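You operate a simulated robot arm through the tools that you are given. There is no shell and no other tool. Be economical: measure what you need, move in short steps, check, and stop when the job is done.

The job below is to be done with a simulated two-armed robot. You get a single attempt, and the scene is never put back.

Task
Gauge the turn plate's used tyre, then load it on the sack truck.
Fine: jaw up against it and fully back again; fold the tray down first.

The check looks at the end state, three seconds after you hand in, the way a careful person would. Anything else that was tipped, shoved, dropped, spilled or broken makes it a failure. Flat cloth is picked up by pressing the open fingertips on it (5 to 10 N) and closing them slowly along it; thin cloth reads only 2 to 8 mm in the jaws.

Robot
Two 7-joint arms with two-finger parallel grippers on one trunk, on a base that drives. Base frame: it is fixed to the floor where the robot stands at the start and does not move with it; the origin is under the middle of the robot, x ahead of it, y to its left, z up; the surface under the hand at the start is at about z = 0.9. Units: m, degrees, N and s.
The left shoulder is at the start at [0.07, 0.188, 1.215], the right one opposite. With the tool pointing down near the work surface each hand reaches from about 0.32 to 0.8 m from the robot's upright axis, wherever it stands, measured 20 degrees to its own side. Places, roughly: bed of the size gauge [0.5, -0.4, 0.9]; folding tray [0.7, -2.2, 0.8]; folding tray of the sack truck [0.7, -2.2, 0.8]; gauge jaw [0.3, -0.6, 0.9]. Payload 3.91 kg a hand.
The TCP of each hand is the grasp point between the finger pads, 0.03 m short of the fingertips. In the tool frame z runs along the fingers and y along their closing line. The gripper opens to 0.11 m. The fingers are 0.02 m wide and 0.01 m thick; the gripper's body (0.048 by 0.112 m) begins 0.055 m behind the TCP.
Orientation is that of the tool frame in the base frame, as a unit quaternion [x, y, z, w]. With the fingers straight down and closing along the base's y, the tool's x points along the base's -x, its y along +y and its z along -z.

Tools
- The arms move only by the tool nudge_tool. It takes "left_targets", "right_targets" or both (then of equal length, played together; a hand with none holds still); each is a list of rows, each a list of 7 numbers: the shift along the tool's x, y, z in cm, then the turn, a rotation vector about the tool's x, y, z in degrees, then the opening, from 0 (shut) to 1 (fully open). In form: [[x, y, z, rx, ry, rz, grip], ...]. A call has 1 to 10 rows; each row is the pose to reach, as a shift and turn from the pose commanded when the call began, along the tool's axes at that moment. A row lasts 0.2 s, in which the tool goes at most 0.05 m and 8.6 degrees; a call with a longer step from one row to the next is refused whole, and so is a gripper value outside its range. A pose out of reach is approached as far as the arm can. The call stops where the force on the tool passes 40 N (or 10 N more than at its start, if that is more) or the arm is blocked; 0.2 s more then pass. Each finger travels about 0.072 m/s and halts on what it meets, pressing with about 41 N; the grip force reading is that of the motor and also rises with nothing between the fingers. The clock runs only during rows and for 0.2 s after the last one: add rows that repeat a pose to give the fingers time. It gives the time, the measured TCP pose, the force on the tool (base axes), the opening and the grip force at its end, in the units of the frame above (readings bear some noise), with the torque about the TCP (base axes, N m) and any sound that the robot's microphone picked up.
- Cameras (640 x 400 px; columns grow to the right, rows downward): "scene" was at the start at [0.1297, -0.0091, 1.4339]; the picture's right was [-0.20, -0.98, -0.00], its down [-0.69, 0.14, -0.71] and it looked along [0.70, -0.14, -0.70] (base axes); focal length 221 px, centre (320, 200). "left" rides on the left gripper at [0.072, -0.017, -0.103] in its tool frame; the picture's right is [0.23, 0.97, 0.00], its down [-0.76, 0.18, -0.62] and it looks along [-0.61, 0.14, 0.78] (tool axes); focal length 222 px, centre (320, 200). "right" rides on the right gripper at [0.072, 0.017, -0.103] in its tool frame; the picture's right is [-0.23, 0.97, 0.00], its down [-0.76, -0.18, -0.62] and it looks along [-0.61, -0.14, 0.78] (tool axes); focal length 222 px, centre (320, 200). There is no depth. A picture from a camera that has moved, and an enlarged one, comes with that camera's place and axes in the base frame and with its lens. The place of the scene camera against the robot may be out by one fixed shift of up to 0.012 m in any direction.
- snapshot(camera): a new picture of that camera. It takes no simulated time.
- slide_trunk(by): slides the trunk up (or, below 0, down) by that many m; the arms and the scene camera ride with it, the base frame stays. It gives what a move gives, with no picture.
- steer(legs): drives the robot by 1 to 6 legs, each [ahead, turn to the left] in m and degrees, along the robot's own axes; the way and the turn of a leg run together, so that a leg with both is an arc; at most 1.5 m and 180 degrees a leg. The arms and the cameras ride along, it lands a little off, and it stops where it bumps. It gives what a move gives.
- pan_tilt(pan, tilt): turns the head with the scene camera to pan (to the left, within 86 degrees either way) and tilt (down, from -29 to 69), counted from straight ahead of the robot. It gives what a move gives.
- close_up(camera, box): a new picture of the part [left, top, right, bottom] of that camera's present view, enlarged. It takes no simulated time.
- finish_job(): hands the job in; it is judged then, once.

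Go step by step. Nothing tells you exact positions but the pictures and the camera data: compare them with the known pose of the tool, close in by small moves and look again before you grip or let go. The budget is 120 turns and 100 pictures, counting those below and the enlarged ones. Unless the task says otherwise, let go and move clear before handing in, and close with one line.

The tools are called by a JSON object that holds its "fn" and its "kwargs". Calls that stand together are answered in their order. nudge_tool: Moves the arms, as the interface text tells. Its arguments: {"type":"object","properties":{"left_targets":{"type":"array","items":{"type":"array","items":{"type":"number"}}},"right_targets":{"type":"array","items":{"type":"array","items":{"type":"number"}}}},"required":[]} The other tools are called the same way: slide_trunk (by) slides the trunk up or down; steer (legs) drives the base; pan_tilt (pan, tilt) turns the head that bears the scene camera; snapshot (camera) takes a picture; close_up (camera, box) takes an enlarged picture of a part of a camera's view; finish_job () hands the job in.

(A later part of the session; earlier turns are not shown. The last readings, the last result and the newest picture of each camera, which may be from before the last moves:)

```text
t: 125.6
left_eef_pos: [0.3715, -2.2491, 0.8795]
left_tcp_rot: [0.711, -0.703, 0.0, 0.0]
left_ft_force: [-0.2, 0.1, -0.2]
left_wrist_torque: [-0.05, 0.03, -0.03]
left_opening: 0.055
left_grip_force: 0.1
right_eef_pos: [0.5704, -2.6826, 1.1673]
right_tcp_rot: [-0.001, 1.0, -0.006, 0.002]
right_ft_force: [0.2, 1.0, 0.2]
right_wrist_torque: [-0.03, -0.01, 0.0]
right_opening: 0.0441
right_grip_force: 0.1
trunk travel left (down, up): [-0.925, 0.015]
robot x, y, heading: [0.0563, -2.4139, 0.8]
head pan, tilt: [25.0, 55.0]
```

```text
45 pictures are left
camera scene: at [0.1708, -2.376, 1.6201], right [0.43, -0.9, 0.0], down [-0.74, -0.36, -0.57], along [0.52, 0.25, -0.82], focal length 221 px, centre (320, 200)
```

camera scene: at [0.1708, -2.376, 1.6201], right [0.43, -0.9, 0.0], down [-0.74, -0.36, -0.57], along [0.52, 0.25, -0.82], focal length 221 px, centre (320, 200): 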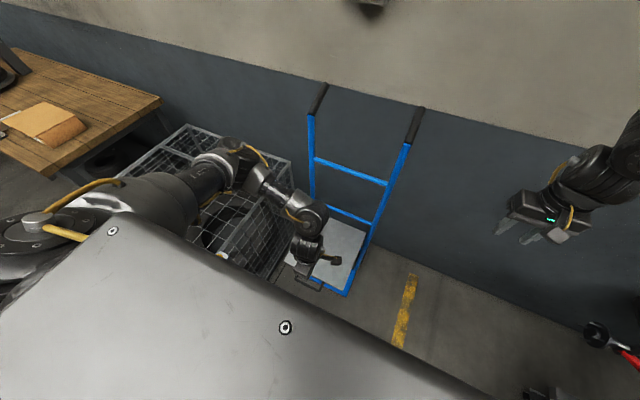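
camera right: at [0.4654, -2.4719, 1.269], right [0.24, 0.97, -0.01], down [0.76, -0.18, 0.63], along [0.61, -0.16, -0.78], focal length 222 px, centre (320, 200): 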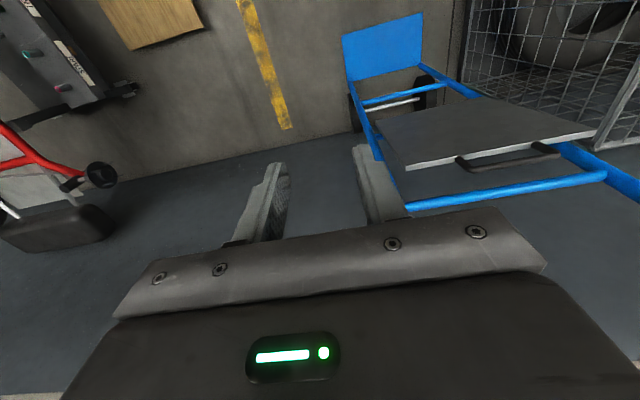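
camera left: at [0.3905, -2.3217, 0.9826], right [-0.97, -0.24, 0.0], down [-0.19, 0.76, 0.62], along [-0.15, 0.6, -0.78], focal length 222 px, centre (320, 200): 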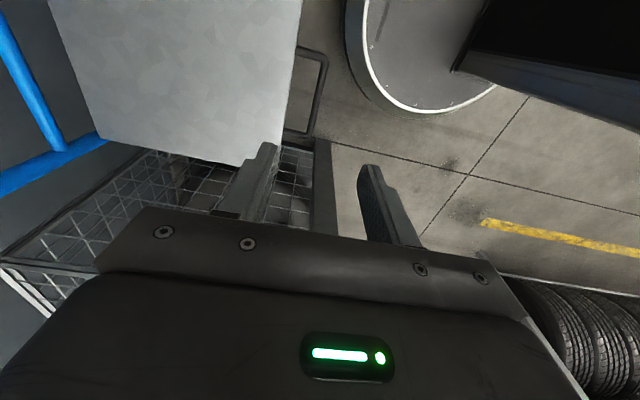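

The tray is down flat, spanning about x 0.40–0.70, y −2.36 to −2.06, z≈0.6. Now I raise the left hand and drive back to the bench.

{"fn": "nudge_tool", "kwargs": {"left_targets": [[0, 0, -4.5, 0, 0, 8, 1], [0, 0, -9, 0, 0, 16, 1], [0, 0, -13.5, 0, 0, 24, 1], [0, 0, -18, 0, 0, 32, 1], [0, 0, -22, 0, 0, 40, 1], [0, 0, -26, 0, 0, 48, 1], [0, 0, -30, 0, 0, 56, 1], [0, 0, -34, 0, 0, 60, 1], [0, 0, -38, 0, 0, 60, 1], [0, 0, -42, 0, 0, 60, 1]]}}

{"fn": "steer", "kwargs": {"legs": [[-0.2, 0], [0, 89.5], [1.5, 0], [0.88, 0], [0, -90]]}}

{"fn": "pan_tilt", "kwargs": {"pan": 0, "tilt": 45}}

{"fn": "snapshot", "kwargs": {"camera": "scene"}}

```text
t: 127.8
left_eef_pos: [0.3706, -2.2418, 1.2838]
left_tcp_rot: [-0.266, 0.964, 0.019, -0.014]
left_ft_force: [-0.6, -0.7, -0.1]
left_wrist_torque: [0.02, -0.02, -0.04]
left_opening: 0.11
left_grip_force: 0.2
left hand out of reach, approached as far as the arm can: row 7, 8, 9, 10
right_eef_pos: [0.5633, -2.6864, 1.1687]
right_tcp_rot: [0.0, 1.0, -0.005, 0.005]
right_ft_force: [-0.6, 0.7, 0.2]
right_wrist_torque: [0.01, -0.04, 0.0]
right_opening: 0.0438
right_grip_force: 0.1
trunk travel left (down, up): [-0.925, 0.015]
robot x, y, heading: [0.0562, -2.4123, 0.7]
head pan, tilt: [25.0, 55.0]
```

```text
t: 148.2
left_eef_pos: [0.1639, 0.1141, 1.2814]
left_tcp_rot: [-0.264, 0.964, 0.018, -0.016]
left_ft_force: [0.0, -0.1, -0.8]
left_wrist_torque: [0.05, -0.01, -0.03]
left_opening: 0.1099
left_grip_force: 0.1
right_eef_pos: [0.3524, -0.3316, 1.168]
right_tcp_rot: [0.004, 1.0, -0.005, 0.002]
right_ft_force: [-0.2, 0.3, -0.1]
right_wrist_torque: [-0.01, -0.01, -0.01]
right_opening: 0.0443
right_grip_force: 0.0
trunk travel left (down, up): [-0.925, 0.015]
robot x, y, heading: [-0.1588, -0.0561, 0.2]
head pan, tilt: [25.0, 55.0]
```

```text
t: 149.1
left_eef_pos: [0.1618, 0.1135, 1.2796]
left_tcp_rot: [-0.264, 0.964, 0.018, -0.016]
left_ft_force: [-0.2, -0.6, 0.0]
left_wrist_torque: [0.01, -0.01, -0.01]
left_opening: 0.1101
left_grip_force: 0.1
right_eef_pos: [0.3523, -0.3332, 1.1665]
right_tcp_rot: [0.003, 1.0, -0.005, 0.001]
right_ft_force: [0.5, -0.4, 0.6]
right_wrist_torque: [-0.04, -0.01, 0.0]
right_opening: 0.044
right_grip_force: 0.0
trunk travel left (down, up): [-0.925, 0.015]
robot x, y, heading: [-0.1587, -0.0599, 0.4]
head pan, tilt: [0.0, 45.0]
```

```text
44 pictures are left
camera scene: at [-0.0278, -0.052, 1.6336], right [0.01, -1.0, 0.0], down [-0.71, 0.0, -0.71], along [0.71, 0.0, -0.71], focal length 221 px, centre (320, 200)
```

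scene: 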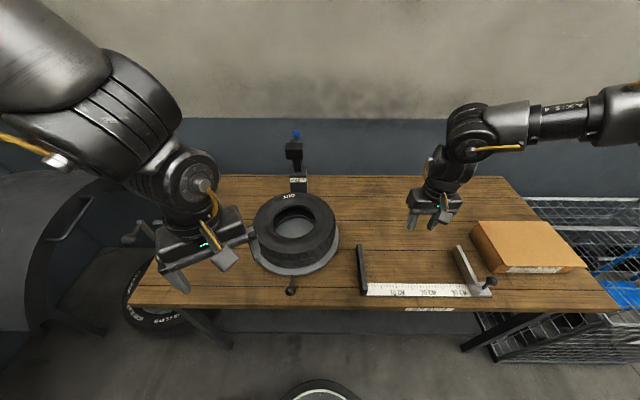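

The bench view is unchanged. I'll stand at about (−0.01, −0.075) turned left 25°, from where I can take the tyre with both hands, and later swing it onto the gauge by turning on the spot.

{"fn": "steer", "kwargs": {"legs": [[0, -6], [0.148, 0], [0, 31]]}}

{"fn": "pan_tilt", "kwargs": {"pan": 0, "tilt": 60}}

{"fn": "snapshot", "kwargs": {"camera": "scene"}}

{"fn": "snapshot", "kwargs": {"camera": "right"}}

```text
t: 152.5
left_eef_pos: [0.2027, 0.2193, 1.2806]
left_tcp_rot: [-0.47, 0.882, 0.015, -0.02]
left_ft_force: [0.6, 0.2, -0.9]
left_wrist_torque: [0.0, 0.02, 0.01]
left_opening: 0.11
left_grip_force: 0.1
right_eef_pos: [0.5661, -0.1019, 1.1666]
right_tcp_rot: [-0.216, 0.976, -0.003, 0.003]
right_ft_force: [0.4, 0.8, 0.6]
right_wrist_torque: [-0.03, -0.02, -0.02]
right_opening: 0.044
right_grip_force: 0.1
trunk travel left (down, up): [-0.925, 0.015]
robot x, y, heading: [-0.0134, -0.0765, 25.7]
head pan, tilt: [0.0, 45.0]
```

```text
t: 153.3
left_eef_pos: [0.2006, 0.22, 1.2802]
left_tcp_rot: [-0.47, 0.883, 0.015, -0.019]
left_ft_force: [0.1, -1.2, -0.5]
left_wrist_torque: [-0.01, 0.03, -0.01]
left_opening: 0.1102
left_grip_force: 0.1
right_eef_pos: [0.5651, -0.1, 1.1674]
right_tcp_rot: [-0.216, 0.976, -0.004, 0.002]
right_ft_force: [1.1, 0.4, 0.0]
right_wrist_torque: [-0.03, -0.01, 0.02]
right_opening: 0.044
right_grip_force: 0.0
trunk travel left (down, up): [-0.925, 0.015]
robot x, y, heading: [-0.0158, -0.0743, 25.8]
head pan, tilt: [0.0, 60.0]
```

```text
43 pictures are left
camera scene: at [0.0906, -0.0161, 1.6142], right [0.43, -0.9, 0.0], down [-0.78, -0.38, -0.5], along [0.45, 0.22, -0.87], focal length 221 px, centre (320, 200)
```

scene: 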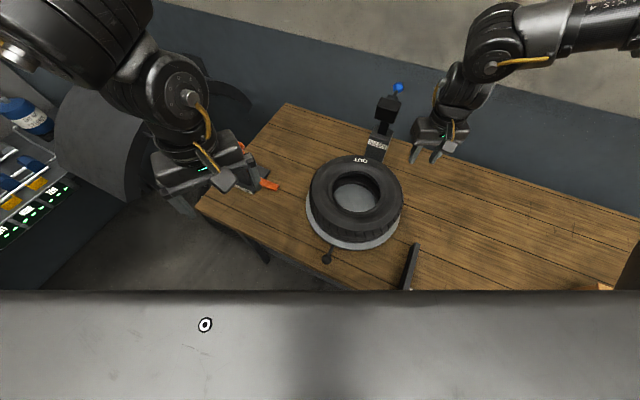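

```text
42 pictures are left
camera right: at [0.4915, -0.115, 1.2689], right [-0.21, 0.98, -0.01], down [0.76, 0.17, 0.63], along [0.62, 0.12, -0.78], focal length 222 px, centre (320, 200)
```

right: 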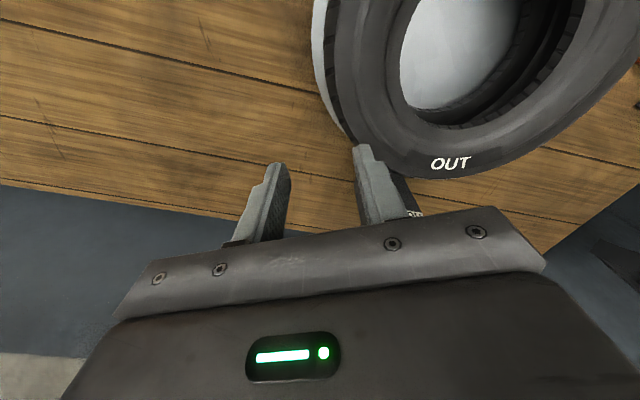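

Tyre centre ≈ (0.476, 0.046), top z ≈ 1.02, diameter ≈ 0.30, wall ≈ 0.072. I place both hands, opened, above opposite walls on a diagonal (left near side, right far side).

{"fn": "nudge_tool", "kwargs": {"left_targets": [[-0.3, -3.6, 1.8, 0.5, -0.2, 1, 1], [-0.7, -7.2, 3.6, 1, -0.4, 2, 1], [-1, -10.8, 5.4, 1.5, -0.6, 3, 1], [-1.4, -14.4, 7.2, 2, -0.8, 4, 1], [-1.7, -18, 9, 2.6, -1.1, 5, 1], [-2, -21.5, 11, 2.6, -1.1, 5, 1]], "right_targets": [[-0.5, 1.2, 0, 0, 0, -4.5, 1], [-1, 2.4, 0, 0, 0, -9, 1], [-1.5, 3.6, 0, 0, 0, -13.5, 1], [-2, 4.8, 0, 0, 0, -18, 1], [-2.5, 6, 0, 0, 0, -22, 1], [-2.9, 7, 0, 0, 0, -26, 1]]}}

{"fn": "slide_trunk", "kwargs": {"by": -0.08}}

{"fn": "snapshot", "kwargs": {"camera": "scene"}}

{"fn": "snapshot", "kwargs": {"camera": "left"}}

{"fn": "snapshot", "kwargs": {"camera": "right"}}

```text
t: 154.7
left_eef_pos: [0.3873, 0.1163, 1.1596]
left_tcp_rot: [-0.43, 0.903, -0.001, -0.001]
left_ft_force: [-0.1, 0.4, 0.3]
left_wrist_torque: [0.02, 0.03, -0.02]
left_opening: 0.1099
left_grip_force: 0.1
right_eef_pos: [0.5566, -0.0898, 1.1907]
right_tcp_rot: [-0.431, 0.903, -0.003, 0.003]
right_ft_force: [0.3, -0.6, -0.4]
right_wrist_torque: [0.01, -0.01, -0.02]
right_opening: 0.1102
right_grip_force: 0.1
right hand out of reach, approached as far as the arm can: row 1, 2, 3, 4, 5, 6
trunk travel left (down, up): [-0.925, 0.015]
robot x, y, heading: [-0.0154, -0.0705, 25.7]
head pan, tilt: [0.0, 60.0]
```

```text
t: 155.8
left_eef_pos: [0.3858, 0.1169, 1.0822]
left_tcp_rot: [-0.431, 0.903, -0.002, -0.002]
left_ft_force: [-0.4, -0.7, -0.1]
left_wrist_torque: [0.01, 0.01, 0.01]
left_opening: 0.1101
left_grip_force: 0.1
right_eef_pos: [0.5546, -0.0884, 1.1114]
right_tcp_rot: [-0.43, 0.903, -0.003, 0.003]
right_ft_force: [0.4, 0.2, -0.2]
right_wrist_torque: [0.0, 0.0, 0.0]
right_opening: 0.1102
right_grip_force: 0.2
trunk travel left (down, up): [-0.845, 0.095]
robot x, y, heading: [-0.0139, -0.0776, 25.8]
head pan, tilt: [0.0, 60.0]
```

```text
41 pictures are left
camera scene: at [0.0908, -0.0166, 1.5341], right [0.43, -0.9, 0.0], down [-0.78, -0.38, -0.5], along [0.45, 0.22, -0.87], focal length 221 px, centre (320, 200)
```

scene: 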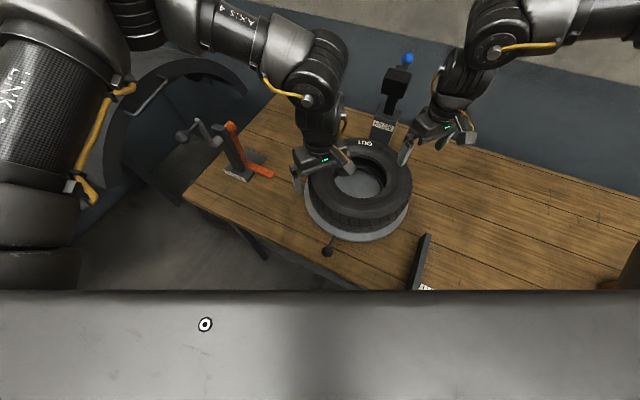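

```text
40 pictures are left
camera left: at [0.3546, 0.0497, 1.1848], right [-0.9, 0.44, 0.0], down [0.34, 0.71, 0.62], along [0.27, 0.56, -0.78], focal length 222 px, centre (320, 200)
```

left: 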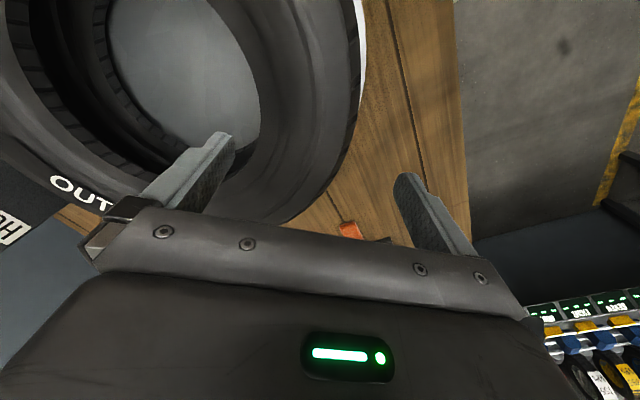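

```text
39 pictures are left
camera right: at [0.4968, -0.1337, 1.2137], right [-0.61, 0.79, -0.01], down [0.61, 0.48, 0.63], along [0.5, 0.38, -0.78], focal length 222 px, centre (320, 200)
```

right: 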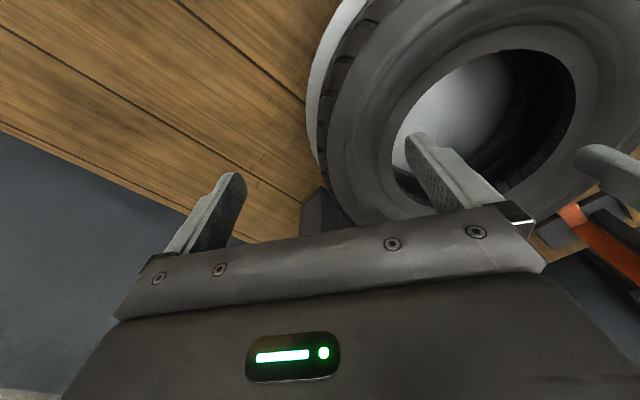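

Left hand is well placed. The right one lags ~7 cm outward; I try lowering it slightly while moving inward.

{"fn": "nudge_tool", "kwargs": {"right_targets": [[-1.4, 0.9, 1, 0, 0, 0, 1], [-2.8, 1.8, 1.5, 0, 0, 0, 1], [-4.2, 2.7, 2, 0, 0, 0, 1], [-5.4, 3.5, 2.5, 0, 0, 0, 1]]}}

```text
t: 156.8
left_eef_pos: [0.3872, 0.1172, 1.0811]
left_tcp_rot: [-0.431, 0.902, -0.001, -0.001]
left_ft_force: [0.4, 0.0, -0.7]
left_wrist_torque: [-0.02, 0.03, 0.02]
left_opening: 0.1099
left_grip_force: 0.0
right_eef_pos: [0.5546, -0.0889, 1.1125]
right_tcp_rot: [-0.431, 0.902, -0.004, 0.003]
right_ft_force: [-0.2, -0.2, 0.2]
right_wrist_torque: [0.05, -0.02, 0.01]
right_opening: 0.1099
right_grip_force: 0.0
right hand out of reach, approached as far as the arm can: row 1, 2, 3, 4
trunk travel left (down, up): [-0.845, 0.095]
robot x, y, heading: [-0.0161, -0.0746, 25.7]
head pan, tilt: [0.0, 60.0]
```

The right wrist needs more counter‑clockwise turn. I'll grip at the near side (left hand) and far side (right hand) with both hands turned further; first raise, rotate both.

{"fn": "nudge_tool", "kwargs": {"left_targets": [[0, 0, -3, 0, 0, -7.6, 1], [0, 0, -6, 0, 0, -15.2, 1], [1, 0, -8, 0, 0, -22.8, 1], [3, -1, -8, 0, 0, -30.4, 1], [5, -2, -8, 0, 0, -38, 1], [7, -3.5, -8, 0, 0, -45.6, 1], [8.5, -5, -8, 0, 0, -53.2, 1], [9.7, -6, -8, 0, 0, -61, 1]], "right_targets": [[0.5, -1.5, -2, 0, 0, -7.6, 1], [1, -3, -4, 0, 0, -15.2, 1], [2, -4.5, -6, 0, 0, -22.8, 1], [3, -6, -7, 0, 0, -30.4, 1], [4, -8, -7, 0, 0, -38, 1], [5, -10.8, -7, 0, 0, -45.6, 1], [5, -10.8, -7, 0, 0, -53.2, 1], [5, -10.8, -7, 0, 0, -61, 1]]}}

{"fn": "steer", "kwargs": {"legs": [[0, 11]]}}

```text
t: 158.6
left_eef_pos: [0.3714, 0.0036, 1.1629]
left_tcp_rot: [0.83, -0.558, 0.0, 0.002]
left_ft_force: [0.6, -0.6, 0.0]
left_wrist_torque: [0.01, -0.02, 0.03]
left_opening: 0.1102
left_grip_force: 0.2
right_eef_pos: [0.6075, -0.1989, 1.1816]
right_tcp_rot: [0.83, -0.558, 0.004, 0.0]
right_ft_force: [0.4, 0.1, 0.5]
right_wrist_torque: [-0.01, -0.04, -0.01]
right_opening: 0.1098
right_grip_force: 0.1
trunk travel left (down, up): [-0.845, 0.095]
robot x, y, heading: [-0.0139, -0.074, 25.8]
head pan, tilt: [0.0, 60.0]
```

```text
t: 159.8
left_eef_pos: [0.3505, 0.076, 1.1627]
left_tcp_rot: [0.878, -0.478, 0.001, 0.001]
left_ft_force: [0.8, -0.6, 0.5]
left_wrist_torque: [-0.04, -0.01, 0.02]
left_opening: 0.1099
left_grip_force: 0.1
right_eef_pos: [0.6204, -0.0803, 1.1811]
right_tcp_rot: [0.878, -0.478, 0.004, 0.0]
right_ft_force: [0.0, 0.2, 0.7]
right_wrist_torque: [0.03, 0.02, 0.01]
right_opening: 0.1103
right_grip_force: 0.3
trunk travel left (down, up): [-0.845, 0.095]
robot x, y, heading: [-0.0114, -0.078, 36.8]
head pan, tilt: [0.0, 60.0]
```

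Now both respond. I bring them over the near and far walls.

{"fn": "nudge_tool", "kwargs": {"left_targets": [[2, 0.4, 0, 0, 0, 0, 1], [4, 0.8, 0, 0, 0, 0, 1], [6, 1.2, 1, 0, 0, 0, 1], [8, 1.8, 3, 0, 0, 0, 1], [9.3, 2.1, 5, 0, 0, 0, 1], [9.3, 2.1, 6, 0, 0, 0, 1]], "right_targets": [[-3.5, -1, 0, 0, 0, 0, 1], [-7, -2, 1, 0, 0, 0, 1], [-10.5, -3, 2, 0, 0, 0, 1], [-14, -4.2, 4, 0, 0, 0, 1], [-17.5, -5.4, 6, 0, 0, 0, 1], [-18.4, -5.8, 7.5, 0, 0, 0, 1]]}}

{"fn": "snapshot", "kwargs": {"camera": "scene"}}

{"fn": "snapshot", "kwargs": {"camera": "left"}}

{"fn": "snapshot", "kwargs": {"camera": "right"}}

```text
t: 160.3
left_eef_pos: [0.3634, 0.0436, 1.1627]
left_tcp_rot: [0.878, -0.479, 0.0, 0.0]
left_ft_force: [-0.2, -1.2, -0.8]
left_wrist_torque: [0.06, 0.03, -0.02]
left_opening: 0.11
left_grip_force: 0.0
right_eef_pos: [0.6082, -0.0417, 1.1781]
right_tcp_rot: [0.874, -0.487, 0.008, 0.001]
right_ft_force: [0.0, -0.6, 0.0]
right_wrist_torque: [0.03, 0.02, 0.01]
right_opening: 0.11
right_grip_force: 0.0
trunk travel left (down, up): [-0.845, 0.095]
robot x, y, heading: [-0.0166, -0.0774, 36.7]
head pan, tilt: [0.0, 60.0]
stopped in row 2 (right hand): the force on the tool passed its limit at 52 N (the readings are from after the stop); the commanded pose is now the measured one
```

```text
38 pictures are left
camera scene: at [0.0799, -0.004, 1.5343], right [0.59, -0.81, 0.0], down [-0.7, -0.51, -0.5], along [0.4, 0.3, -0.87], focal length 221 px, centre (320, 200)
```

scene: 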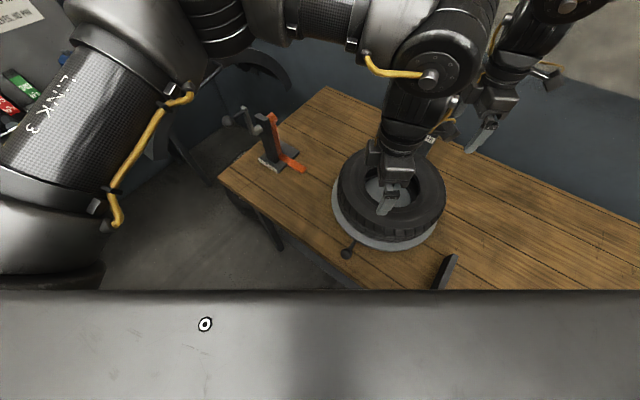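

```text
37 pictures are left
camera left: at [0.4166, -0.0102, 1.2658], right [-0.7, -0.72, 0.0], down [-0.56, 0.54, 0.62], along [-0.45, 0.43, -0.78], focal length 222 px, centre (320, 200)
```

left: 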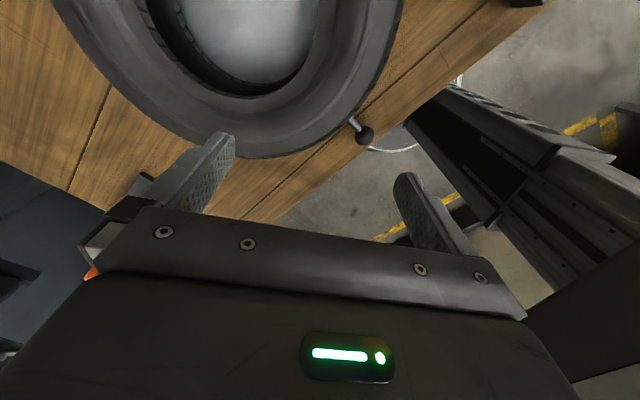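

```text
36 pictures are left
camera right: at [0.6316, -0.1111, 1.2809], right [-0.95, -0.32, -0.01], down [-0.26, 0.75, 0.61], along [-0.19, 0.58, -0.79], focal length 222 px, centre (320, 200)
```

right: 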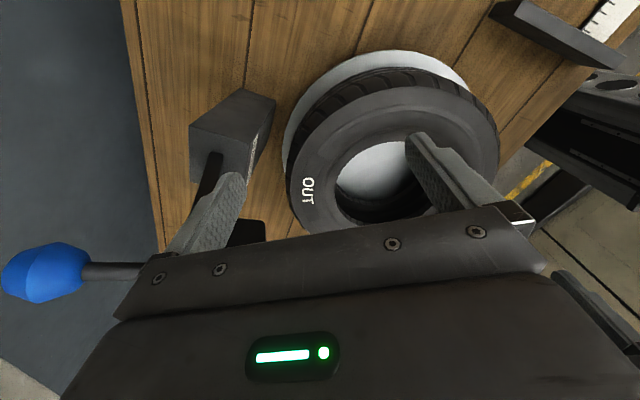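

The right hand bumped the holder's raised pad, so the far side is out. I back off and use a sideways grip instead: both hands at yaw equal to the robot's heading, left and right walls (right hand well to its own side).

{"fn": "nudge_tool", "kwargs": {"left_targets": [[-0.5, -0.9, 0, 0, 0, 8.5, 1], [-1, -1.8, 0, 0, 0, 17, 1], [-1.5, -2.7, 0, 0, 0, 25.5, 1], [-2, -3.6, 0, 0, 0, 34, 1], [-2.5, -4.5, 0, 0, 0, 42.5, 1], [-3, -5.4, 0, 0, 0, 51, 1], [-3.5, -6.3, 0, 0, 0, 59.5, 1], [-4, -7.2, 0, 0, 0, 68, 1], [-4.5, -8.1, 0, 0, 0, 76.5, 1], [-5.1, -8.9, 0, 0, 0, 85, 1]], "right_targets": [[2, 2.3, 0, 0, 0, 8.5, 1], [4, 4.6, 0, 0, 0, 17, 1], [6, 7, 0, 0, 0, 25.5, 1], [6, 7, 0, 0, 0, 34, 1], [6, 7, 0, 0, 0, 42.5, 1], [6, 7, 0, 0, 0, 51, 1], [6, 7, 0, 0, 0, 59.5, 1], [6, 7, 0, 0, 0, 68, 1], [6, 7, 0, 0, 0, 76.5, 1], [6, 7, 0, 0, 0, 85, 1]]}}

```text
t: 162.5
left_eef_pos: [0.4084, 0.1385, 1.1612]
left_tcp_rot: [-0.323, 0.946, -0.002, -0.001]
left_ft_force: [-0.5, -0.3, 0.5]
left_wrist_torque: [0.0, -0.01, -0.01]
left_opening: 0.1098
left_grip_force: 0.0
right_eef_pos: [0.5798, -0.1241, 1.1795]
right_tcp_rot: [-0.316, 0.949, -0.009, 0.004]
right_ft_force: [-0.5, -1.0, 0.8]
right_wrist_torque: [0.0, 0.02, -0.01]
right_opening: 0.1102
right_grip_force: 0.1
trunk travel left (down, up): [-0.845, 0.095]
robot x, y, heading: [-0.015, -0.0724, 36.4]
head pan, tilt: [0.0, 60.0]
```

Both reached. Now bring the right hand in and lower both to just above the tyre.

{"fn": "nudge_tool", "kwargs": {"left_targets": [[0, 0, 0, 0, 0, 0, 1], [0, 0, 1, 0, 0, 0, 1], [0, 0, 3, 0, 0, 0, 1], [0, 0, 5, 0, 0, 0, 1], [0, 0, 7, 0, 0, 0, 1]], "right_targets": [[-0.4, 2, 1, 0, 0, 0, 1], [-0.8, 4, 3, 0, 0, 0, 1], [-1.2, 6, 5, 0, 0, 0, 1], [-1.8, 8, 7, 0, 0, 0, 1], [-1.8, 8.8, 9, 0, 0, 0, 1]]}}

{"fn": "snapshot", "kwargs": {"camera": "scene"}}

{"fn": "snapshot", "kwargs": {"camera": "left"}}

{"fn": "snapshot", "kwargs": {"camera": "right"}}

```text
t: 163.7
left_eef_pos: [0.4088, 0.1393, 1.09]
left_tcp_rot: [-0.324, 0.946, -0.002, -0.002]
left_ft_force: [0.5, 0.3, -0.5]
left_wrist_torque: [0.0, 0.03, 0.0]
left_opening: 0.1102
left_grip_force: 0.1
right_eef_pos: [0.5419, -0.0439, 1.0854]
right_tcp_rot: [-0.316, 0.949, -0.008, 0.005]
right_ft_force: [-0.8, 0.2, 0.3]
right_wrist_torque: [-0.01, 0.02, 0.0]
right_opening: 0.1098
right_grip_force: 0.0
trunk travel left (down, up): [-0.845, 0.095]
robot x, y, heading: [-0.0162, -0.0762, 36.4]
head pan, tilt: [0.0, 60.0]
```

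```text
35 pictures are left
camera scene: at [0.0809, 0.0029, 1.5341], right [0.59, -0.8, 0.0], down [-0.7, -0.51, -0.5], along [0.4, 0.3, -0.87], focal length 221 px, centre (320, 200)
```

scene: 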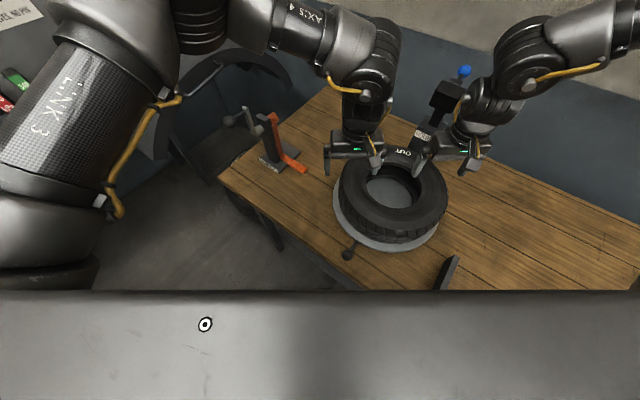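

```text
34 pictures are left
camera left: at [0.3632, 0.0806, 1.1945], right [-0.78, 0.63, 0.0], down [0.49, 0.61, 0.62], along [0.39, 0.48, -0.78], focal length 222 px, centre (320, 200)
```

left: 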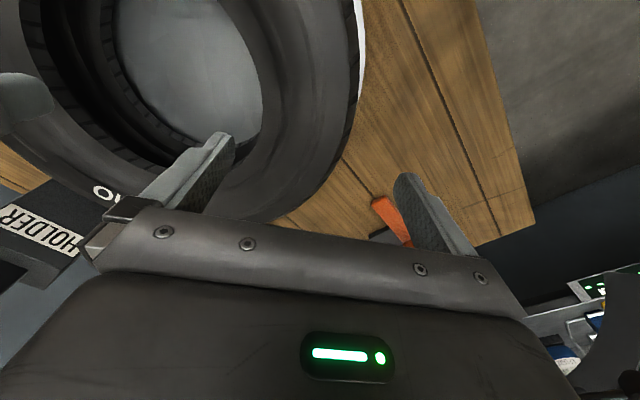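

```text
33 pictures are left
camera right: at [0.4744, -0.0724, 1.1878], right [-0.4, 0.91, -0.02], down [0.71, 0.32, 0.63], along [0.58, 0.24, -0.78], focal length 222 px, centre (320, 200)
```

right: 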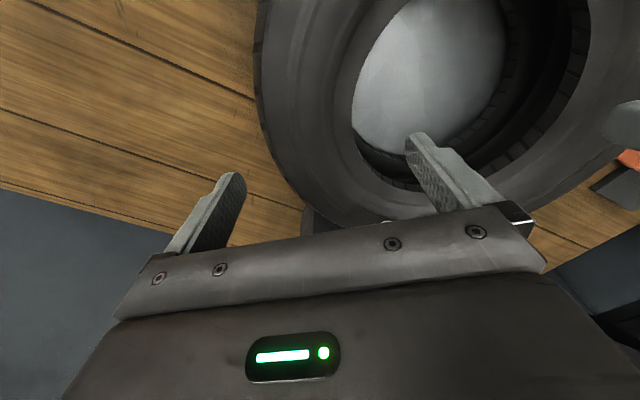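

The left hand should go 1.5 cm inward, the right 0.5 cm outward to centre on the walls. I correct and descend.

{"fn": "nudge_tool", "kwargs": {"left_targets": [[0, -0.8, 0, 0, 0, 0, 1], [0, -1.5, 1, 0, 0, 0, 1], [0, -1.5, 3, 0, 0, 0, 1], [0, -1.5, 5, 0, 0, 0, 1], [0, -1.5, 7, 0, 0, 0, 1], [0, -1.5, 9, 0, 0, 0, 1], [0, -1.5, 10.8, 0, 0, 0, 1]], "right_targets": [[0, -0.5, 0, 0, 0, 0, 1], [0, -0.5, 1, 0, 0, 0, 1], [0, -0.5, 3, 0, 0, 0, 1], [0, -0.5, 5, 0, 0, 0, 1], [0, -0.5, 7, 0, 0, 0, 1], [0, -0.5, 9, 0, 0, 0, 1], [0, -0.5, 10.4, 0, 0, 0, 1]]}}

{"fn": "snapshot", "kwargs": {"camera": "scene"}}

{"fn": "snapshot", "kwargs": {"camera": "right"}}

{"fn": "snapshot", "kwargs": {"camera": "left"}}

```text
t: 165.3
left_eef_pos: [0.4187, 0.1272, 0.9836]
left_tcp_rot: [-0.325, 0.946, -0.003, -0.001]
left_ft_force: [0.1, 0.0, 0.0]
left_wrist_torque: [-0.01, 0.0, 0.03]
left_opening: 0.11
left_grip_force: 0.1
right_eef_pos: [0.5476, -0.0618, 0.9985]
right_tcp_rot: [-0.316, 0.949, -0.006, 0.003]
right_ft_force: [-0.3, -0.6, -0.3]
right_wrist_torque: [0.03, 0.01, -0.05]
right_opening: 0.1101
right_grip_force: 0.1
right hand out of reach, approached as far as the arm can: row 6, 7
trunk travel left (down, up): [-0.845, 0.095]
robot x, y, heading: [-0.0189, -0.0758, 36.1]
head pan, tilt: [0.0, 60.0]
```

```text
32 pictures are left
camera scene: at [0.0795, 0.0017, 1.5342], right [0.59, -0.8, 0.0], down [-0.7, -0.51, -0.5], along [0.4, 0.3, -0.87], focal length 221 px, centre (320, 200)
```

scene: 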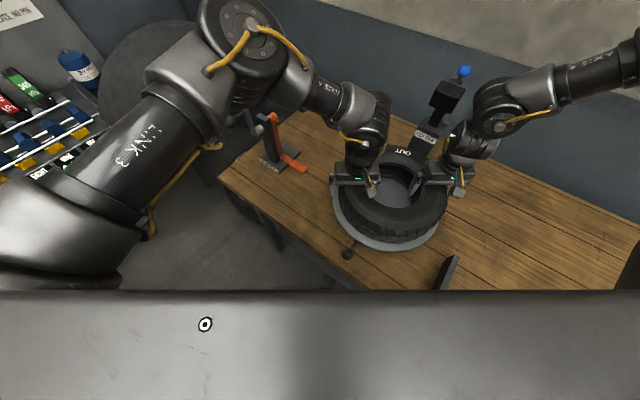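

```text
31 pictures are left
camera right: at [0.48, -0.0917, 1.1], right [-0.4, 0.91, -0.01], down [0.71, 0.32, 0.63], along [0.58, 0.24, -0.78], focal length 222 px, centre (320, 200)
```

right: 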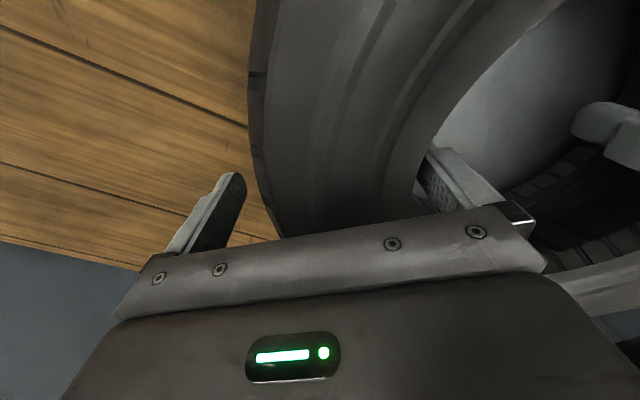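

```text
30 pictures are left
camera left: at [0.3727, 0.0679, 1.087], right [-0.78, 0.63, 0.0], down [0.49, 0.61, 0.62], along [0.39, 0.48, -0.78], focal length 222 px, centre (320, 200)
```

left: 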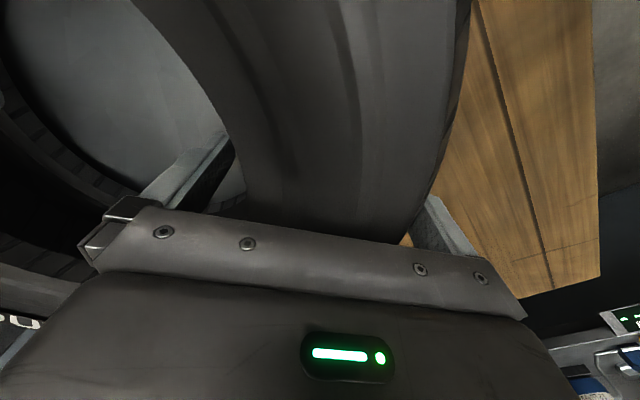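

Both hands straddle the walls. I close both.

{"fn": "nudge_tool", "kwargs": {"left_targets": [[0, 0, 0, 0, 0, 0, 0.8], [0, 0, 0, 0, 0, 0, 0.6], [0, 0, 0, 0, 0, 0, 0.45], [0, 0, 0, 0, 0, 0, 0.3], [0, 0, 0, 0, 0, 0, 0.3]], "right_targets": [[0, 0, 0, 0, 0, 0, 0.8], [0, 0, 0, 0, 0, 0, 0.6], [0, 0, 0, 0, 0, 0, 0.45], [0, 0, 0, 0, 0, 0, 0.3], [0, 0, 0, 0, 0, 0, 0.3]]}}

```text
t: 166.3
left_eef_pos: [0.4156, 0.134, 0.9828]
left_tcp_rot: [-0.327, 0.945, 0.005, -0.002]
left_ft_force: [-5.8, 5.2, 3.4]
left_wrist_torque: [-1.35, -1.34, -0.44]
left_opening: 0.0586
left_grip_force: 25.7
right_eef_pos: [0.5488, -0.0657, 0.9979]
right_tcp_rot: [-0.315, 0.949, -0.012, 0.005]
right_ft_force: [2.6, -3.8, 1.1]
right_wrist_torque: [0.92, 1.06, 0.18]
right_opening: 0.0582
right_grip_force: 40.7
trunk travel left (down, up): [-0.845, 0.095]
robot x, y, heading: [-0.0165, -0.0755, 36.4]
head pan, tilt: [0.0, 60.0]
stopped in row 4 (left hand): the force on the tool passed its limit at 45 N (the readings are from after the stop); the commanded pose is now the measured one
```

Both hold the wall at 58 mm. I firm the grip and lift 3 cm as a test.

{"fn": "nudge_tool", "kwargs": {"left_targets": [[0, 0, 0, 0, 0, 0, 0.25], [0, 0, 0, 0, 0, 0, 0.2], [0, 0, -1, 0, 0, 0, 0.2], [0, 0, -2, 0, 0, 0, 0.2], [0, 0, -3, 0, 0, 0, 0.2]], "right_targets": [[0, 0, 0, 0, 0, 0, 0.25], [0, 0, 0, 0, 0, 0, 0.2], [0, 0, -1, 0, 0, 0, 0.2], [0, 0, -2, 0, 0, 0, 0.2], [0, 0, -3, 0, 0, 0, 0.2]]}}

{"fn": "snapshot", "kwargs": {"camera": "scene"}}

```text
t: 167.5
left_eef_pos: [0.4173, 0.1324, 1.0114]
left_tcp_rot: [-0.327, 0.945, 0.005, -0.003]
left_ft_force: [-11.6, 9.6, -2.2]
left_wrist_torque: [-2.28, -1.88, -1.16]
left_opening: 0.0584
left_grip_force: 41.0
right_eef_pos: [0.5501, -0.0669, 1.0283]
right_tcp_rot: [-0.313, 0.95, -0.014, 0.005]
right_ft_force: [12.5, -9.6, -5.5]
right_wrist_torque: [1.8, 1.46, -0.05]
right_opening: 0.0579
right_grip_force: 41.1
trunk travel left (down, up): [-0.845, 0.095]
robot x, y, heading: [-0.0165, -0.069, 36.6]
head pan, tilt: [0.0, 60.0]
```

```text
29 pictures are left
camera scene: at [0.0801, 0.0024, 1.534], right [0.59, -0.8, 0.0], down [-0.7, -0.51, -0.5], along [0.4, 0.3, -0.87], focal length 221 px, centre (320, 200)
```

scene: 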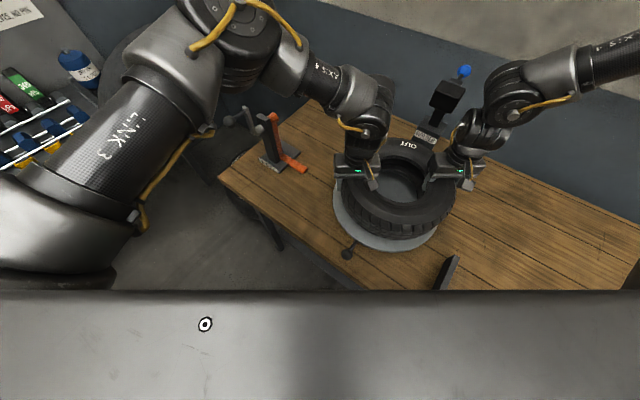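

The tyre lifts (it is light, ~8 N). I raise the trunk, then shift the base along the bench: turn right, go 0.35 m, turn back, so that the tyre arrives over the gauge at about (0.43, −0.365) with hands clear of the jaws.

{"fn": "slide_trunk", "kwargs": {"by": 0.09}}

{"fn": "steer", "kwargs": {"legs": [[0, -137], [0.345, 0], [0, 130]]}}

{"fn": "pan_tilt", "kwargs": {"pan": -40, "tilt": 60}}

{"fn": "snapshot", "kwargs": {"camera": "scene"}}

```text
t: 168.7
left_eef_pos: [0.4175, 0.1322, 1.1016]
left_tcp_rot: [-0.327, 0.945, 0.005, -0.003]
left_ft_force: [-19.2, 14.5, -2.6]
left_wrist_torque: [-2.26, -1.18, -1.31]
left_opening: 0.0584
left_grip_force: 40.8
right_eef_pos: [0.5501, -0.0673, 1.1178]
right_tcp_rot: [-0.315, 0.949, -0.013, 0.005]
right_ft_force: [19.6, -13.3, -5.1]
right_wrist_torque: [1.76, 0.73, -0.61]
right_opening: 0.0581
right_grip_force: 41.5
trunk travel left (down, up): [-0.935, 0.005]
robot x, y, heading: [-0.0153, -0.0695, 36.4]
head pan, tilt: [0.0, 60.0]
```

```text
t: 181.9
left_eef_pos: [0.386, -0.275, 1.1029]
left_tcp_rot: [-0.256, 0.967, 0.006, -0.002]
left_ft_force: [-18.3, 25.3, -4.0]
left_wrist_torque: [-2.09, -0.85, -1.14]
left_opening: 0.0582
left_grip_force: 41.0
right_eef_pos: [0.4905, -0.4932, 1.1169]
right_tcp_rot: [-0.244, 0.97, -0.013, 0.004]
right_ft_force: [19.4, -24.2, -3.4]
right_wrist_torque: [1.82, 0.65, -0.5]
right_opening: 0.0585
right_grip_force: 41.0
trunk travel left (down, up): [-0.935, 0.005]
robot x, y, heading: [-0.0683, -0.4179, 28.1]
head pan, tilt: [0.0, 60.0]
```

```text
t: 183.0
left_eef_pos: [0.3857, -0.2756, 1.1026]
left_tcp_rot: [-0.256, 0.967, 0.005, -0.003]
left_ft_force: [-5.4, 4.6, -1.7]
left_wrist_torque: [-2.18, -1.48, -0.68]
left_opening: 0.0578
left_grip_force: 41.0
right_eef_pos: [0.4893, -0.4927, 1.1167]
right_tcp_rot: [-0.244, 0.97, -0.014, 0.004]
right_ft_force: [6.2, -4.0, -4.5]
right_wrist_torque: [1.89, 1.33, -0.16]
right_opening: 0.0586
right_grip_force: 40.9
trunk travel left (down, up): [-0.935, 0.005]
robot x, y, heading: [-0.0703, -0.4159, 28.1]
head pan, tilt: [-40.0, 60.0]
```

```text
28 pictures are left
camera scene: at [0.0392, -0.4006, 1.624], right [-0.2, -0.98, 0.0], down [-0.85, 0.18, -0.5], along [0.49, -0.1, -0.87], focal length 221 px, centre (320, 200)
```

scene: 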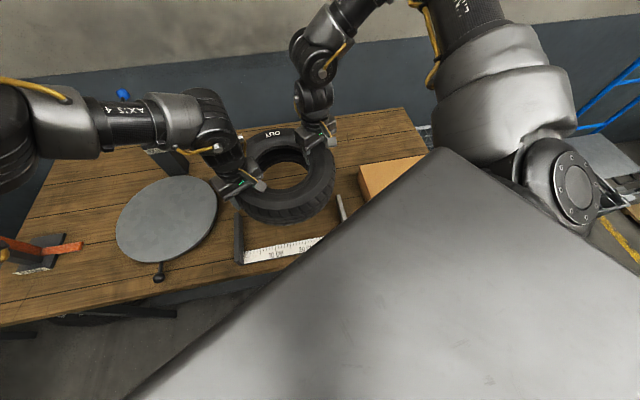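

The tyre is over the gauge; centre ≈ (0.438, −0.384), jaws at y ≈ −0.20 and −0.545. I shift it +1.2 cm in y, then lower with the trunk.

{"fn": "nudge_tool", "kwargs": {"left_targets": [[0, 0.6, 0, 0, 0, 0, 0.2], [-0.2, 1.3, 0, 0, 0, 0, 0.2]], "right_targets": [[0, 0.6, 0, 0, 0, 0, 0.2], [-0.2, 1.3, 0, 0, 0, 0, 0.2]]}}

{"fn": "slide_trunk", "kwargs": {"by": -0.11}}

{"fn": "close_up", "kwargs": {"camera": "scene", "box": [200, 100, 400, 290]}}

```text
t: 183.6
left_eef_pos: [0.3801, -0.2616, 1.1018]
left_tcp_rot: [-0.258, 0.966, 0.007, -0.003]
left_ft_force: [-4.0, 6.5, -9.1]
left_wrist_torque: [-1.03, -0.8, -0.29]
left_opening: 0.0582
left_grip_force: 40.8
right_eef_pos: [0.4853, -0.4785, 1.1179]
right_tcp_rot: [-0.244, 0.97, -0.013, 0.004]
right_ft_force: [4.0, -5.6, 1.9]
right_wrist_torque: [2.23, 1.39, 0.0]
right_opening: 0.0586
right_grip_force: 41.3
trunk travel left (down, up): [-0.935, 0.005]
robot x, y, heading: [-0.0697, -0.4198, 28.0]
head pan, tilt: [-40.0, 60.0]
```

```text
t: 185.0
left_eef_pos: [0.3811, -0.264, 0.9929]
left_tcp_rot: [-0.257, 0.966, 0.005, -0.003]
left_ft_force: [-7.9, 7.2, -7.6]
left_wrist_torque: [-1.35, -0.79, -0.58]
left_opening: 0.0576
left_grip_force: 41.3
right_eef_pos: [0.4859, -0.4789, 1.0074]
right_tcp_rot: [-0.243, 0.97, -0.014, 0.005]
right_ft_force: [7.1, -8.4, 0.9]
right_wrist_torque: [2.04, 1.07, -0.35]
right_opening: 0.0587
right_grip_force: 41.1
trunk travel left (down, up): [-0.825, 0.115]
robot x, y, heading: [-0.0699, -0.4133, 28.2]
head pan, tilt: [-40.0, 60.0]
```

```text
2.11 times, centred on (300, 195) of scene
camera zoom: at [0.0389, -0.4007, 1.5141], right [-0.21, -0.98, 0.0], down [-0.85, 0.18, -0.5], along [0.49, -0.1, -0.87], focal length 466 px, centre (362, 210)
```

zoom: 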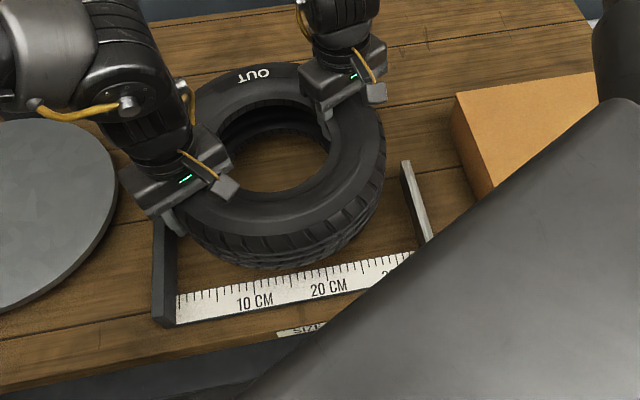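

I lower the last bit by arm, until contact.

{"fn": "nudge_tool", "kwargs": {"left_targets": [[0, 0, 0.5, 0, 0, 0, 0.2], [0, 0, 1, 0, 0, 0, 0.2], [0, 0, 1.5, 0, 0, 0, 0.2], [0, 0, 2, 0, 0, 0, 0.2]], "right_targets": [[0, 0, 0.5, 0, 0, 0, 0.2], [0, 0, 1, 0, 0, 0, 0.2], [0, 0, 1.5, 0, 0, 0, 0.2], [0, 0, 2, 0, 0, 0, 0.2]]}}

```text
t: 186.0
left_eef_pos: [0.3822, -0.263, 0.9729]
left_tcp_rot: [-0.257, 0.966, 0.004, -0.003]
left_ft_force: [-7.1, 2.4, 2.5]
left_wrist_torque: [-2.58, -1.35, -1.17]
left_opening: 0.0574
left_grip_force: 41.0
right_eef_pos: [0.4867, -0.481, 0.9865]
right_tcp_rot: [-0.245, 0.97, -0.013, 0.003]
right_ft_force: [6.5, -1.3, -10.1]
right_wrist_torque: [1.15, 0.6, -0.18]
right_opening: 0.0587
right_grip_force: 41.2
trunk travel left (down, up): [-0.825, 0.115]
robot x, y, heading: [-0.0705, -0.4173, 28.0]
head pan, tilt: [-40.0, 60.0]
```

{"fn": "nudge_tool", "kwargs": {"left_targets": [[0, 0, 0.3, 0, 0, 0, 0.2], [0, 0, 0.6, 0, 0, 0, 0.2], [0, 0, 0.9, 0, 0, 0, 0.2]], "right_targets": [[0, 0, 0.3, 0, 0, 0, 0.2], [0, 0, 0.6, 0, 0, 0, 0.2], [0, 0, 0.9, 0, 0, 0, 0.2]]}}

```text
t: 186.8
left_eef_pos: [0.3812, -0.266, 0.9642]
left_tcp_rot: [-0.256, 0.967, 0.002, -0.003]
left_ft_force: [-5.6, -12.1, 19.0]
left_wrist_torque: [-4.13, -1.81, -1.75]
left_opening: 0.0584
left_grip_force: 41.4
right_eef_pos: [0.4861, -0.4829, 0.9847]
right_tcp_rot: [-0.245, 0.969, -0.011, 0.004]
right_ft_force: [5.3, 12.4, -24.5]
right_wrist_torque: [-0.16, -0.55, -0.73]
right_opening: 0.0575
right_grip_force: 40.6
right hand out of reach, approached as far as the arm can: row 2, 3
trunk travel left (down, up): [-0.825, 0.115]
robot x, y, heading: [-0.0697, -0.4169, 28.0]
head pan, tilt: [-40.0, 60.0]
```

The right hand is at its reach limit; I level the left again and use the trunk for the last centimetre.

{"fn": "nudge_tool", "kwargs": {"left_targets": [[0, 0, -0.3, 0, 0, 0, 0.2], [0, 0, -0.6, 0, 0, 0, 0.2]]}}

{"fn": "slide_trunk", "kwargs": {"by": -0.008}}

{"fn": "close_up", "kwargs": {"camera": "scene", "box": [200, 100, 400, 290]}}

```text
t: 187.4
left_eef_pos: [0.3802, -0.2634, 0.9695]
left_tcp_rot: [-0.259, 0.966, 0.005, -0.004]
left_ft_force: [2.9, -16.6, -15.5]
left_wrist_torque: [-0.29, -0.43, -0.31]
left_opening: 0.058
left_grip_force: 41.3
right_eef_pos: [0.485, -0.4798, 0.9867]
right_tcp_rot: [-0.244, 0.97, -0.007, 0.004]
right_ft_force: [-4.3, 16.5, 7.7]
right_wrist_torque: [3.25, 1.8, -0.54]
right_opening: 0.0579
right_grip_force: 41.2
trunk travel left (down, up): [-0.825, 0.115]
robot x, y, heading: [-0.0705, -0.4195, 28.0]
head pan, tilt: [-40.0, 60.0]
```

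```text
t: 188.0
left_eef_pos: [0.3808, -0.2644, 0.9618]
left_tcp_rot: [-0.257, 0.966, 0.004, -0.004]
left_ft_force: [5.5, -19.8, -17.2]
left_wrist_torque: [0.12, -0.09, -0.35]
left_opening: 0.0575
left_grip_force: 40.4
right_eef_pos: [0.4851, -0.4808, 0.977]
right_tcp_rot: [-0.245, 0.969, -0.008, 0.005]
right_ft_force: [-4.9, 19.5, 10.1]
right_wrist_torque: [3.2, 1.67, -0.75]
right_opening: 0.0579
right_grip_force: 41.2
trunk travel left (down, up): [-0.817, 0.123]
robot x, y, heading: [-0.076, -0.4184, 28.2]
head pan, tilt: [-40.0, 60.0]
```

```text
2.11 times, centred on (300, 195) of scene
camera zoom: at [0.0394, -0.4005, 1.506], right [-0.21, -0.98, 0.0], down [-0.85, 0.18, -0.5], along [0.49, -0.1, -0.87], focal length 466 px, centre (362, 210)
```

zoom: 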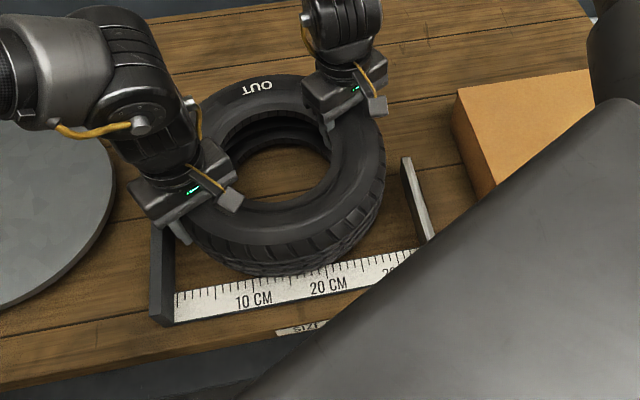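

Still hanging (net ≈ −7 N). Lower further in small trunk steps.

{"fn": "slide_trunk", "kwargs": {"by": -0.006}}

{"fn": "slide_trunk", "kwargs": {"by": -0.005}}

```text
t: 188.5
left_eef_pos: [0.3801, -0.2643, 0.9549]
left_tcp_rot: [-0.257, 0.966, 0.004, -0.003]
left_ft_force: [4.0, -22.0, -15.7]
left_wrist_torque: [0.14, 0.29, -0.44]
left_opening: 0.0574
left_grip_force: 40.4
right_eef_pos: [0.4858, -0.4803, 0.9695]
right_tcp_rot: [-0.244, 0.97, -0.009, 0.004]
right_ft_force: [-5.1, 21.3, 9.1]
right_wrist_torque: [2.66, 1.0, -0.88]
right_opening: 0.0581
right_grip_force: 40.7
trunk travel left (down, up): [-0.811, 0.129]
robot x, y, heading: [-0.0705, -0.4195, 28.0]
head pan, tilt: [-40.0, 60.0]
```

```text
t: 189.1
left_eef_pos: [0.381, -0.264, 0.9542]
left_tcp_rot: [-0.256, 0.967, 0.003, -0.002]
left_ft_force: [7.7, -18.9, 9.8]
left_wrist_torque: [-0.57, 1.87, -2.04]
left_opening: 0.0574
left_grip_force: 41.0
right_eef_pos: [0.4851, -0.4806, 0.968]
right_tcp_rot: [-0.245, 0.969, -0.009, 0.005]
right_ft_force: [6.4, 20.1, 23.3]
right_wrist_torque: [1.58, 2.74, 0.6]
right_opening: 0.0585
right_grip_force: 41.1
trunk travel left (down, up): [-0.806, 0.134]
robot x, y, heading: [-0.0716, -0.4169, 27.9]
head pan, tilt: [-40.0, 60.0]
```

The tyre is seated. I open both hands moderately and lift off.

{"fn": "nudge_tool", "kwargs": {"left_targets": [[0, 0, 0, 0, 0, 0, 0.6], [0, 0, 0, 0, 0, 0, 0.7], [0, 0, 0, 0, 0, 0, 0.7], [0, 0, -3, 0, 0, 0, 0.7], [0, 0, -6, 0, 0, 0, 0.7], [0, 0, -10, 0, 0, 0, 0.7], [0, 0, -14, 0, 0, 0, 0.7]], "right_targets": [[0, 0, 0, 0, 0, 0, 0.6], [0, 0, 0, 0, 0, 0, 0.7], [0, 0, 0, 0, 0, 0, 0.7], [0, 0, -3, 0, 0, 0, 0.7], [0, 0, -6, 0, 0, 0, 0.7], [0, 0, -10, 0, 0, 0, 0.7], [0, 0, -14, 0, 0, 0, 0.7]]}}

{"fn": "snapshot", "kwargs": {"camera": "scene"}}

```text
t: 190.7
left_eef_pos: [0.3794, -0.2648, 1.0928]
left_tcp_rot: [-0.258, 0.966, 0.005, 0.0]
left_ft_force: [-0.2, 0.0, 0.3]
left_wrist_torque: [-0.02, 0.0, 0.0]
left_opening: 0.0773
left_grip_force: 0.1
right_eef_pos: [0.4804, -0.4814, 1.1077]
right_tcp_rot: [-0.244, 0.97, -0.013, 0.006]
right_ft_force: [-0.6, 0.2, 0.4]
right_wrist_torque: [0.03, -0.04, 0.0]
right_opening: 0.077
right_grip_force: 0.0
trunk travel left (down, up): [-0.806, 0.134]
robot x, y, heading: [-0.0689, -0.4189, 28.1]
head pan, tilt: [-40.0, 60.0]
```

```text
25 pictures are left
camera scene: at [0.0347, -0.4012, 1.4953], right [-0.21, -0.98, 0.0], down [-0.85, 0.18, -0.5], along [0.49, -0.1, -0.86], focal length 221 px, centre (320, 200)
```

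scene: 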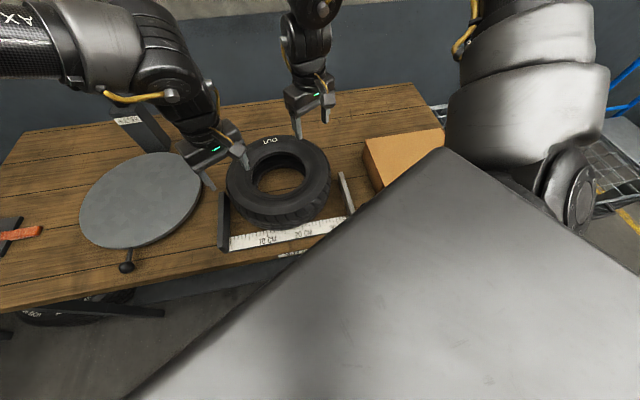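

The tyre lies in the gauge. The jaw's ball knob triangulates to about (0.275, −0.566, 0.99). I bring the right hand above it, turned so the fingers close along x, and take the left hand away.

{"fn": "nudge_tool", "kwargs": {"right_targets": [[2.8, 0.3, 0, 0, 0, -7.8, 0.6], [5.6, 0.6, 0, 0, 0, -15.6, 0.6], [8.4, 0.9, 0, 0, 0, -23.4, 0.6], [11.2, 1.1, 0, 0, 0, -31.2, 0.6], [14, 1.4, 0, 0, 0, -39, 0.6], [16.8, 1.7, 0, 0, 0, -46.8, 0.6], [19.6, 2, 0, 0, 0, -54.6, 0.6], [22.1, 2.2, 0, 0, 0, -62, 0.6]]}}

{"fn": "snapshot", "kwargs": {"camera": "right"}}

```text
t: 192.5
left_eef_pos: [0.3808, -0.2656, 1.0906]
left_tcp_rot: [-0.257, 0.966, 0.005, -0.002]
left_ft_force: [-0.4, -0.2, -0.7]
left_wrist_torque: [0.0, 0.05, 0.0]
left_opening: 0.0771
left_grip_force: 0.1
right_eef_pos: [0.3857, -0.5304, 1.1036]
right_tcp_rot: [0.71, -0.704, 0.013, 0.004]
right_ft_force: [0.9, -0.6, 0.5]
right_wrist_torque: [0.0, 0.0, 0.02]
right_opening: 0.0659
right_grip_force: 0.1
right hand out of reach, approached as far as the arm can: row 4, 5, 6, 7, 8
trunk travel left (down, up): [-0.806, 0.134]
robot x, y, heading: [-0.0736, -0.4169, 28.1]
head pan, tilt: [-40.0, 60.0]
```

```text
24 pictures are left
camera right: at [0.3692, -0.6003, 1.2077], right [-0.98, 0.22, -0.02], down [0.16, 0.78, 0.61], along [0.15, 0.59, -0.79], focal length 222 px, centre (320, 200)
```

right: 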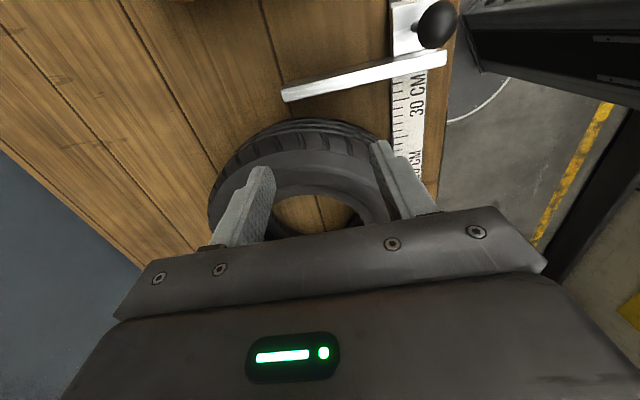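

The knob is clearly seen at about (0.28, −0.583). I back the robot 0.14 m so the hand can reach it.

{"fn": "steer", "kwargs": {"legs": [[-0.13, 0]]}}

{"fn": "snapshot", "kwargs": {"camera": "right"}}

```text
t: 193.7
left_eef_pos: [0.2682, -0.3267, 1.0899]
left_tcp_rot: [-0.257, 0.966, 0.006, -0.003]
left_ft_force: [-0.2, -0.5, -0.1]
left_wrist_torque: [0.03, 0.03, 0.01]
left_opening: 0.0773
left_grip_force: 0.2
right_eef_pos: [0.2725, -0.5912, 1.1039]
right_tcp_rot: [0.708, -0.706, 0.013, 0.004]
right_ft_force: [-0.5, -0.6, 0.3]
right_wrist_torque: [0.02, 0.0, 0.0]
right_opening: 0.0661
right_grip_force: 0.1
trunk travel left (down, up): [-0.806, 0.134]
robot x, y, heading: [-0.187, -0.4778, 27.8]
head pan, tilt: [-40.0, 60.0]
```

```text
23 pictures are left
camera right: at [0.2547, -0.662, 1.2073], right [-0.97, 0.23, -0.02], down [0.17, 0.78, 0.61], along [0.15, 0.59, -0.79], focal length 222 px, centre (320, 200)
```

right: 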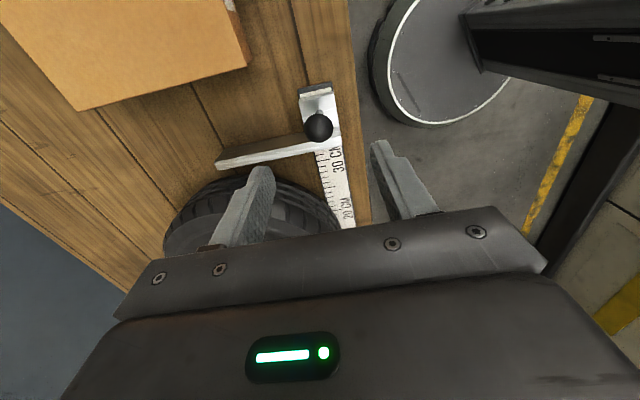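

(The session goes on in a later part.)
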